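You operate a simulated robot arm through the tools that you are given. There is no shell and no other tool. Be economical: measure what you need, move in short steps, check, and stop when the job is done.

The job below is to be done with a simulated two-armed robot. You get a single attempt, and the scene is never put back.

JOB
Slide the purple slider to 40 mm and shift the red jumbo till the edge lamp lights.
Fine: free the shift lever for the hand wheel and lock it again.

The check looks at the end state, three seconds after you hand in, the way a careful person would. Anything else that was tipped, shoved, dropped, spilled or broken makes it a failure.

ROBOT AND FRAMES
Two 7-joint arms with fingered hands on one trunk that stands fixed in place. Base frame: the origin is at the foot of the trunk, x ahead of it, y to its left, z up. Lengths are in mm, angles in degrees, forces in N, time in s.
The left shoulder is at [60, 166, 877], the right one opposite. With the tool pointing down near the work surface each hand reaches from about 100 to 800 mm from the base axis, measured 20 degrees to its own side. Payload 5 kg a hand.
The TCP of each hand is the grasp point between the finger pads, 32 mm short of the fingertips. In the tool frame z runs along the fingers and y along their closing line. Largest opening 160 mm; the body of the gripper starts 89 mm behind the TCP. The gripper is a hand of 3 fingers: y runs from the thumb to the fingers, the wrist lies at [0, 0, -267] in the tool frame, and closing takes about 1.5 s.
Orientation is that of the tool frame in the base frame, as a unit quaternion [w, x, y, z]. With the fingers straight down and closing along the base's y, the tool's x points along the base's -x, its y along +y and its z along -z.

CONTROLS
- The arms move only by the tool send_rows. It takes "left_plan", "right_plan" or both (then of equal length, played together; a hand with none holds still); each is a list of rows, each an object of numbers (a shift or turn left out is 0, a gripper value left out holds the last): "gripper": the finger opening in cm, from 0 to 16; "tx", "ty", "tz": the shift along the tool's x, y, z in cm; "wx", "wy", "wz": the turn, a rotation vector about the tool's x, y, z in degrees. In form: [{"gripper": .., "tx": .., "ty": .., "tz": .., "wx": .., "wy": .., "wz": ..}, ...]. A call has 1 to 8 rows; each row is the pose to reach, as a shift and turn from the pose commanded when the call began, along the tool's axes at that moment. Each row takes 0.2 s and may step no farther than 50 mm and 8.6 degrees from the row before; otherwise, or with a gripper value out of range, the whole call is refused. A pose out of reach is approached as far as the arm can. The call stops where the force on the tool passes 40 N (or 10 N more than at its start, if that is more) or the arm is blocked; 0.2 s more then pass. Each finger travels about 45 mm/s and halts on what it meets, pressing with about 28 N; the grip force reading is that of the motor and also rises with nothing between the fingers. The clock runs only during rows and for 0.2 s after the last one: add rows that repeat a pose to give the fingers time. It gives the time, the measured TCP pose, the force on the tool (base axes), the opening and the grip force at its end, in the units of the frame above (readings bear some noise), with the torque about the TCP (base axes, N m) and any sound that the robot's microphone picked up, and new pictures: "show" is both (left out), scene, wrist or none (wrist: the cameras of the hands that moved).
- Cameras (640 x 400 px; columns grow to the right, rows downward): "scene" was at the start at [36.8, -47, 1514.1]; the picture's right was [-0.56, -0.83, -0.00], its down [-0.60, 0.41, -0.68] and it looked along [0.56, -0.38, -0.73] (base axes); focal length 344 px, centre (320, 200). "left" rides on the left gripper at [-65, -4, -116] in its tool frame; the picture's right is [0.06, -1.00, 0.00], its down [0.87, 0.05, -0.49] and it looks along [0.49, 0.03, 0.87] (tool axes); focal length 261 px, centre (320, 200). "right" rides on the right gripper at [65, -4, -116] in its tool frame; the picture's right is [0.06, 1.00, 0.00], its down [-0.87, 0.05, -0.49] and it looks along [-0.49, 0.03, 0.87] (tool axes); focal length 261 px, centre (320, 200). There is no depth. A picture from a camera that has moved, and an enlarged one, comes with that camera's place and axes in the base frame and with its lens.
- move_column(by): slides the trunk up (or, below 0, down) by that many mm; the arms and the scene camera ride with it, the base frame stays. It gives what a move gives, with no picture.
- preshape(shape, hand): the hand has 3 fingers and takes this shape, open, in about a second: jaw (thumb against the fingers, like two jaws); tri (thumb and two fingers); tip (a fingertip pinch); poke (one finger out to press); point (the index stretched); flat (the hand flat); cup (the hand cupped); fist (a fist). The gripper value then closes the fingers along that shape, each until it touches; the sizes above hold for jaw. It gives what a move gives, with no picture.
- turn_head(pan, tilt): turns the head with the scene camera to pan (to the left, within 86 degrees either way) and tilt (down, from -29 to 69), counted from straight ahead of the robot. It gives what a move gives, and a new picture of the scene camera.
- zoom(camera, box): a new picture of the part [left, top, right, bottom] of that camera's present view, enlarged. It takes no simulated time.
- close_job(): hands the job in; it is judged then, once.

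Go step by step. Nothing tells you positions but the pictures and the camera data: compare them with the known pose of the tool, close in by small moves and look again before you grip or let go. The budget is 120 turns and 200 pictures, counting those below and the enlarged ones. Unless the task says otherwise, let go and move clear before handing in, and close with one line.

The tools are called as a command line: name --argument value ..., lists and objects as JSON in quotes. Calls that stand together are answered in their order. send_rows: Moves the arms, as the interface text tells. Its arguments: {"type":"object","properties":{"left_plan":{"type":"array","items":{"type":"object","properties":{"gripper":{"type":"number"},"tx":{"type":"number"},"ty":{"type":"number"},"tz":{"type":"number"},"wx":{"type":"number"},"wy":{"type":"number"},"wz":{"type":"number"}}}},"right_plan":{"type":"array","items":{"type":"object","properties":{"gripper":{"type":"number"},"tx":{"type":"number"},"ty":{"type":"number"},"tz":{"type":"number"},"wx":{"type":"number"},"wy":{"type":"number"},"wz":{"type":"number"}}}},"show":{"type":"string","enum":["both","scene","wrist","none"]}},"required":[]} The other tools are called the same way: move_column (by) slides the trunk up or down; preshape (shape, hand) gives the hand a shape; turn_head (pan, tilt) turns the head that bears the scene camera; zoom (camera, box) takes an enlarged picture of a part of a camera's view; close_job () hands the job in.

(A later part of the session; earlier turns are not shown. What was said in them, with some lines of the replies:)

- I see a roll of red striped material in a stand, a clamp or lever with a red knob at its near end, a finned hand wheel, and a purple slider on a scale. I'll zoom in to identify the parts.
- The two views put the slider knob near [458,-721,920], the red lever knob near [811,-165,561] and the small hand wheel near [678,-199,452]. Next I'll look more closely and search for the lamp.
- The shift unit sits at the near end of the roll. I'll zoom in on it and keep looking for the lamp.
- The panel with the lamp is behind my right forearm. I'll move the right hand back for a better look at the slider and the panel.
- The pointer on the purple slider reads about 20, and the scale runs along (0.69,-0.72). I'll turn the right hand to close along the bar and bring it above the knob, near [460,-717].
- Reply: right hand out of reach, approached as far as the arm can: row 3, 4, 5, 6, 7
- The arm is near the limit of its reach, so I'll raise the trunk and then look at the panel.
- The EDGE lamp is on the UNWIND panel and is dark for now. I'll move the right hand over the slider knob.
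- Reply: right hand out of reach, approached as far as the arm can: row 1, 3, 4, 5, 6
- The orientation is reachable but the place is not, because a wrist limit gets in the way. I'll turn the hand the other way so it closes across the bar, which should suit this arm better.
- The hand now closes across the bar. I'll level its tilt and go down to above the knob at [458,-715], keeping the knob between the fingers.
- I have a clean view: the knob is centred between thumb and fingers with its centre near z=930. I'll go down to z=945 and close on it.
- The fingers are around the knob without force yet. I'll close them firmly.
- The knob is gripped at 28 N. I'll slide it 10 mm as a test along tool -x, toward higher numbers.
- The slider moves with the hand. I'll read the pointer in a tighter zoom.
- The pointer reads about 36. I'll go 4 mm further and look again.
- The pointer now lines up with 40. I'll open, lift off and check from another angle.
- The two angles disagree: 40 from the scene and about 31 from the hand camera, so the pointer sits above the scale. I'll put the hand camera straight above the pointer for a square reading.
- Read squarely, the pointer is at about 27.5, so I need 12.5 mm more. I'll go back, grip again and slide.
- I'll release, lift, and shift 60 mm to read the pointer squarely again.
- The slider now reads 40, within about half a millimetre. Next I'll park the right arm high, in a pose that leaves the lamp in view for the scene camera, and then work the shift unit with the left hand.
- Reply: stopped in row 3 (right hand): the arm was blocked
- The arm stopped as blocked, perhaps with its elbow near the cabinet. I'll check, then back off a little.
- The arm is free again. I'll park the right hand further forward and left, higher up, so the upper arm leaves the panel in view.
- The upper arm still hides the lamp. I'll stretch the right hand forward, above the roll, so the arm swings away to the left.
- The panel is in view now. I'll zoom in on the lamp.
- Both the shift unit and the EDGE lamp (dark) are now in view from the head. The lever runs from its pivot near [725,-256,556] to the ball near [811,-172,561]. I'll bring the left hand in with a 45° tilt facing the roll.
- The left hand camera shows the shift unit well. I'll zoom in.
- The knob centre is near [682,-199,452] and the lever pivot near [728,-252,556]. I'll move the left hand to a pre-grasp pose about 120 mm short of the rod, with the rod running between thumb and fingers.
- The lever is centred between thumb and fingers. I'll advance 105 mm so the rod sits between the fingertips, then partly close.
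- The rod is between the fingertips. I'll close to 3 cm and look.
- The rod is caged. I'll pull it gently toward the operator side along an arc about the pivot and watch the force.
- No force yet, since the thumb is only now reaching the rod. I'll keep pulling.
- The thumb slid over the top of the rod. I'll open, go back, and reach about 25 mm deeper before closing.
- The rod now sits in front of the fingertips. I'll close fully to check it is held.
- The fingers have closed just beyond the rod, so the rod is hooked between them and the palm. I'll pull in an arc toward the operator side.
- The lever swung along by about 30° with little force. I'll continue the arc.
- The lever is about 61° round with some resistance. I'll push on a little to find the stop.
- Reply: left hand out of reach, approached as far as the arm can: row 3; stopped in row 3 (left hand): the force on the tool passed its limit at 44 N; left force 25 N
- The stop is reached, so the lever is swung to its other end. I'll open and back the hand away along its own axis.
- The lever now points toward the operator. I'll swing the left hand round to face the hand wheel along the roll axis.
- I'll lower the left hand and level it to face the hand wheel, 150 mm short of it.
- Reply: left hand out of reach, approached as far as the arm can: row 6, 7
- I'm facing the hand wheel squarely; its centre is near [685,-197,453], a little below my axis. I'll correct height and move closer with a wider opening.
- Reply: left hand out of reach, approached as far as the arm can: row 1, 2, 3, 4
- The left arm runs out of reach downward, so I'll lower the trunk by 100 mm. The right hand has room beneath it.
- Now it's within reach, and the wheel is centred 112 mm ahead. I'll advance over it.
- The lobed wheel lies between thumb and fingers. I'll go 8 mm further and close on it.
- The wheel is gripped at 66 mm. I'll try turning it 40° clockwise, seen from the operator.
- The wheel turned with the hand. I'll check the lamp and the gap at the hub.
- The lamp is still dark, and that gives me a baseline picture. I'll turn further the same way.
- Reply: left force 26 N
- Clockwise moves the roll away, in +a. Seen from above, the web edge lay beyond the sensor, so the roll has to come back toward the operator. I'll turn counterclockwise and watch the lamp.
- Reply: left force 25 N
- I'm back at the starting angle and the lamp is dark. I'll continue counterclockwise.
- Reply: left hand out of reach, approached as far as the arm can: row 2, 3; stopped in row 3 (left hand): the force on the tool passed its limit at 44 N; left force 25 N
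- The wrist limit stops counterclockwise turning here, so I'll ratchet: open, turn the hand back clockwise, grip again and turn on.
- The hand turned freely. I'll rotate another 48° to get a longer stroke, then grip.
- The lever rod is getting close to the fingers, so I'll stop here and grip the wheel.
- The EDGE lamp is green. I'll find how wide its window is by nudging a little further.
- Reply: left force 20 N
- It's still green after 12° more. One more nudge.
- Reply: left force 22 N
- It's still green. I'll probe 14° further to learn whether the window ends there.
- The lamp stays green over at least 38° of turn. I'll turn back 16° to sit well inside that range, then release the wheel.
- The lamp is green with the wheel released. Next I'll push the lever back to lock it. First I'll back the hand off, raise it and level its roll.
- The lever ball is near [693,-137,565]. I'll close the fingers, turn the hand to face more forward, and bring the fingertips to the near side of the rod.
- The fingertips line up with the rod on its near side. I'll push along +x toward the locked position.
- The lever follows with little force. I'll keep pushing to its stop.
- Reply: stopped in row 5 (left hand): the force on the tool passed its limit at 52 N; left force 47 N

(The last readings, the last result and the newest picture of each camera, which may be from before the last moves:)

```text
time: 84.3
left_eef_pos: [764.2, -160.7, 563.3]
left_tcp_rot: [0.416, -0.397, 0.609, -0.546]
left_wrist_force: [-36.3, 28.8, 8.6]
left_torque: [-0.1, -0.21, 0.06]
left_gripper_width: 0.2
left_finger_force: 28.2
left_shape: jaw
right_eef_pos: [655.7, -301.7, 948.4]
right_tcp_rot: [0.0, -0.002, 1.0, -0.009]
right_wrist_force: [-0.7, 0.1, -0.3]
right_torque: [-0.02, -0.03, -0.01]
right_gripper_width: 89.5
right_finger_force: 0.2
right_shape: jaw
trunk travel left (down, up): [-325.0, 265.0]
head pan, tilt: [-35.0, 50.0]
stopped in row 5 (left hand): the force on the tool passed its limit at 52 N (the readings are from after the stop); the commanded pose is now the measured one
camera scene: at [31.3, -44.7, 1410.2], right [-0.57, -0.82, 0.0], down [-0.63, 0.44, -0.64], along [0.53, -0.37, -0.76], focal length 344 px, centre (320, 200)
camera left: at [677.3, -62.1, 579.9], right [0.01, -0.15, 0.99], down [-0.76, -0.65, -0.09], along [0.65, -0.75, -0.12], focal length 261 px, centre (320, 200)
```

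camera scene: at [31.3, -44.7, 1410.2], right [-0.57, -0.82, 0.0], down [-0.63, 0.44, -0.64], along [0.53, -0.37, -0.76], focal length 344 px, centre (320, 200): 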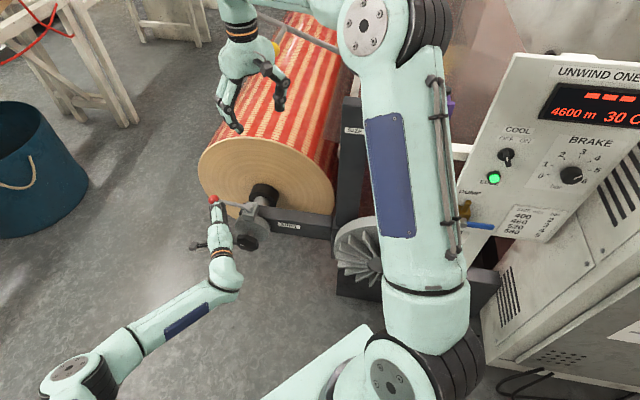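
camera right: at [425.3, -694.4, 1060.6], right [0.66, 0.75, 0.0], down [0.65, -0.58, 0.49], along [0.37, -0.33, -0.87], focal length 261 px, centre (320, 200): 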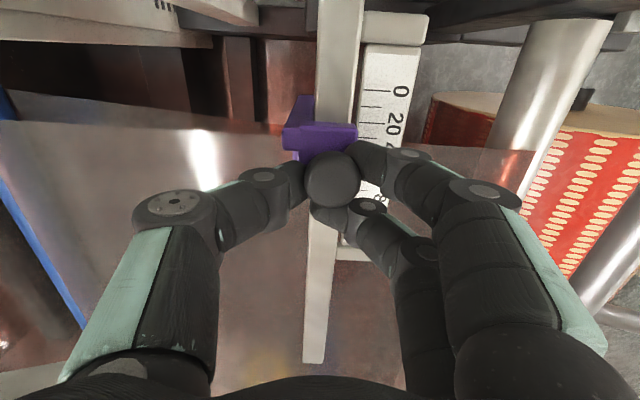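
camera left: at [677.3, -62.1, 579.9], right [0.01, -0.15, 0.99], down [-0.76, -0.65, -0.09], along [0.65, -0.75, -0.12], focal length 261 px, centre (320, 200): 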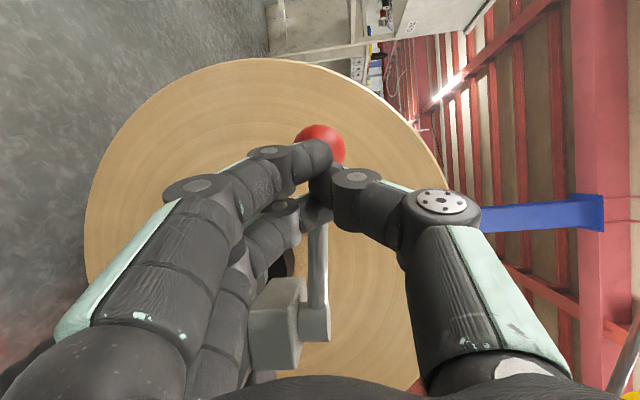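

A firm stop with the reaction along -a shows the lever is fully home again. I'll back the hand away and check the end state.

send_rows --left_plan '[{"tz": -3}, {"tz": -7}, {"tz": -11}, {"tz": -15}, {"tz": -18, "tx": 0}, {"tz": -18}]'

zoom --camera "scene" --box '[190, 120, 350, 260]'

zoom --camera "scene" --box '[450, 130, 550, 210]'

```text
time: 85.7
left_eef_pos: [595.7, -100.7, 574.4]
left_tcp_rot: [0.414, -0.398, 0.611, -0.546]
left_wrist_force: [0.2, 0.6, 0.5]
left_torque: [0.01, 0.02, 0.02]
left_gripper_width: 0.0
left_finger_force: 28.0
left_shape: jaw
right_eef_pos: [657.2, -302.4, 946.3]
right_tcp_rot: [-0.001, -0.001, 1.0, -0.008]
right_wrist_force: [0.9, -0.3, -0.3]
right_torque: [0.0, 0.01, 0.01]
right_gripper_width: 89.7
right_finger_force: 0.2
right_shape: jaw
trunk travel left (down, up): [-325.0, 265.0]
head pan, tilt: [-35.0, 50.0]
camera scene: at [33.9, -46.2, 1409.9], right [-0.57, -0.82, 0.0], down [-0.63, 0.44, -0.64], along [0.53, -0.37, -0.77], focal length 344 px, centre (320, 200)
camera left: at [509.5, -1.6, 589.0], right [0.01, -0.15, 0.99], down [-0.76, -0.64, -0.09], along [0.65, -0.75, -0.12], focal length 261 px, centre (320, 200)
```

scene: 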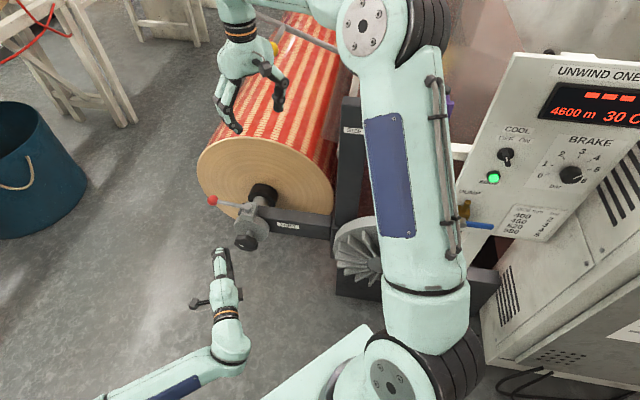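
left: 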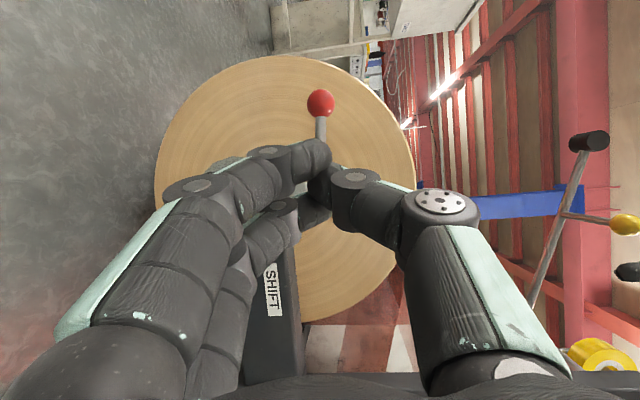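

```text
2.86 times, centred on (270, 190) of scene
camera zoom: at [33.9, -46.2, 1409.9], right [-0.57, -0.82, 0.0], down [-0.63, 0.44, -0.64], along [0.53, -0.37, -0.77], focal length 984 px, centre (463, 229)
```

zoom: 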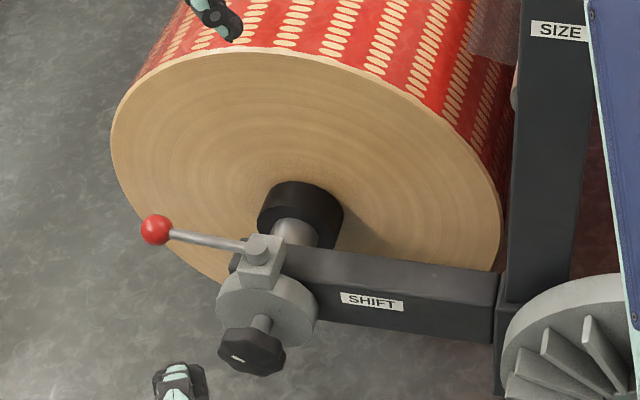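

```text
5.00 times, centred on (500, 170) of scene
camera zoom: at [33.9, -46.2, 1409.9], right [-0.57, -0.82, 0.0], down [-0.63, 0.44, -0.64], along [0.53, -0.37, -0.77], focal length 1722 px, centre (-580, 350)
```

zoom: 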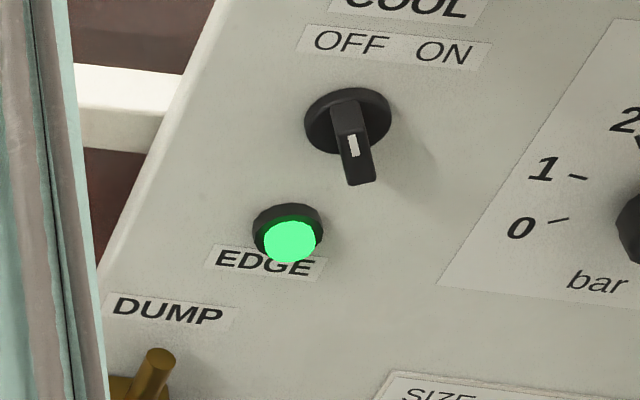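

The lever is back in its first position and locked, the EDGE lamp is green, the slider reads 40, and both hands are clear, so I'm handing in.

close_job

```text
The job is handed in.
```

I set the purple slider to 40 mm (read to about half a millimetre). I freed the shift lever, turned the hand wheel until the EDGE lamp went green, and pushed the lever back to its stop to lock it. The lamp was still green when I handed in, with both hands clear of everything. While I was parking the right arm it stopped once as "blocked", possibly with the elbow against the cabinet. I backed it off and saw nothing moved in the pictures.
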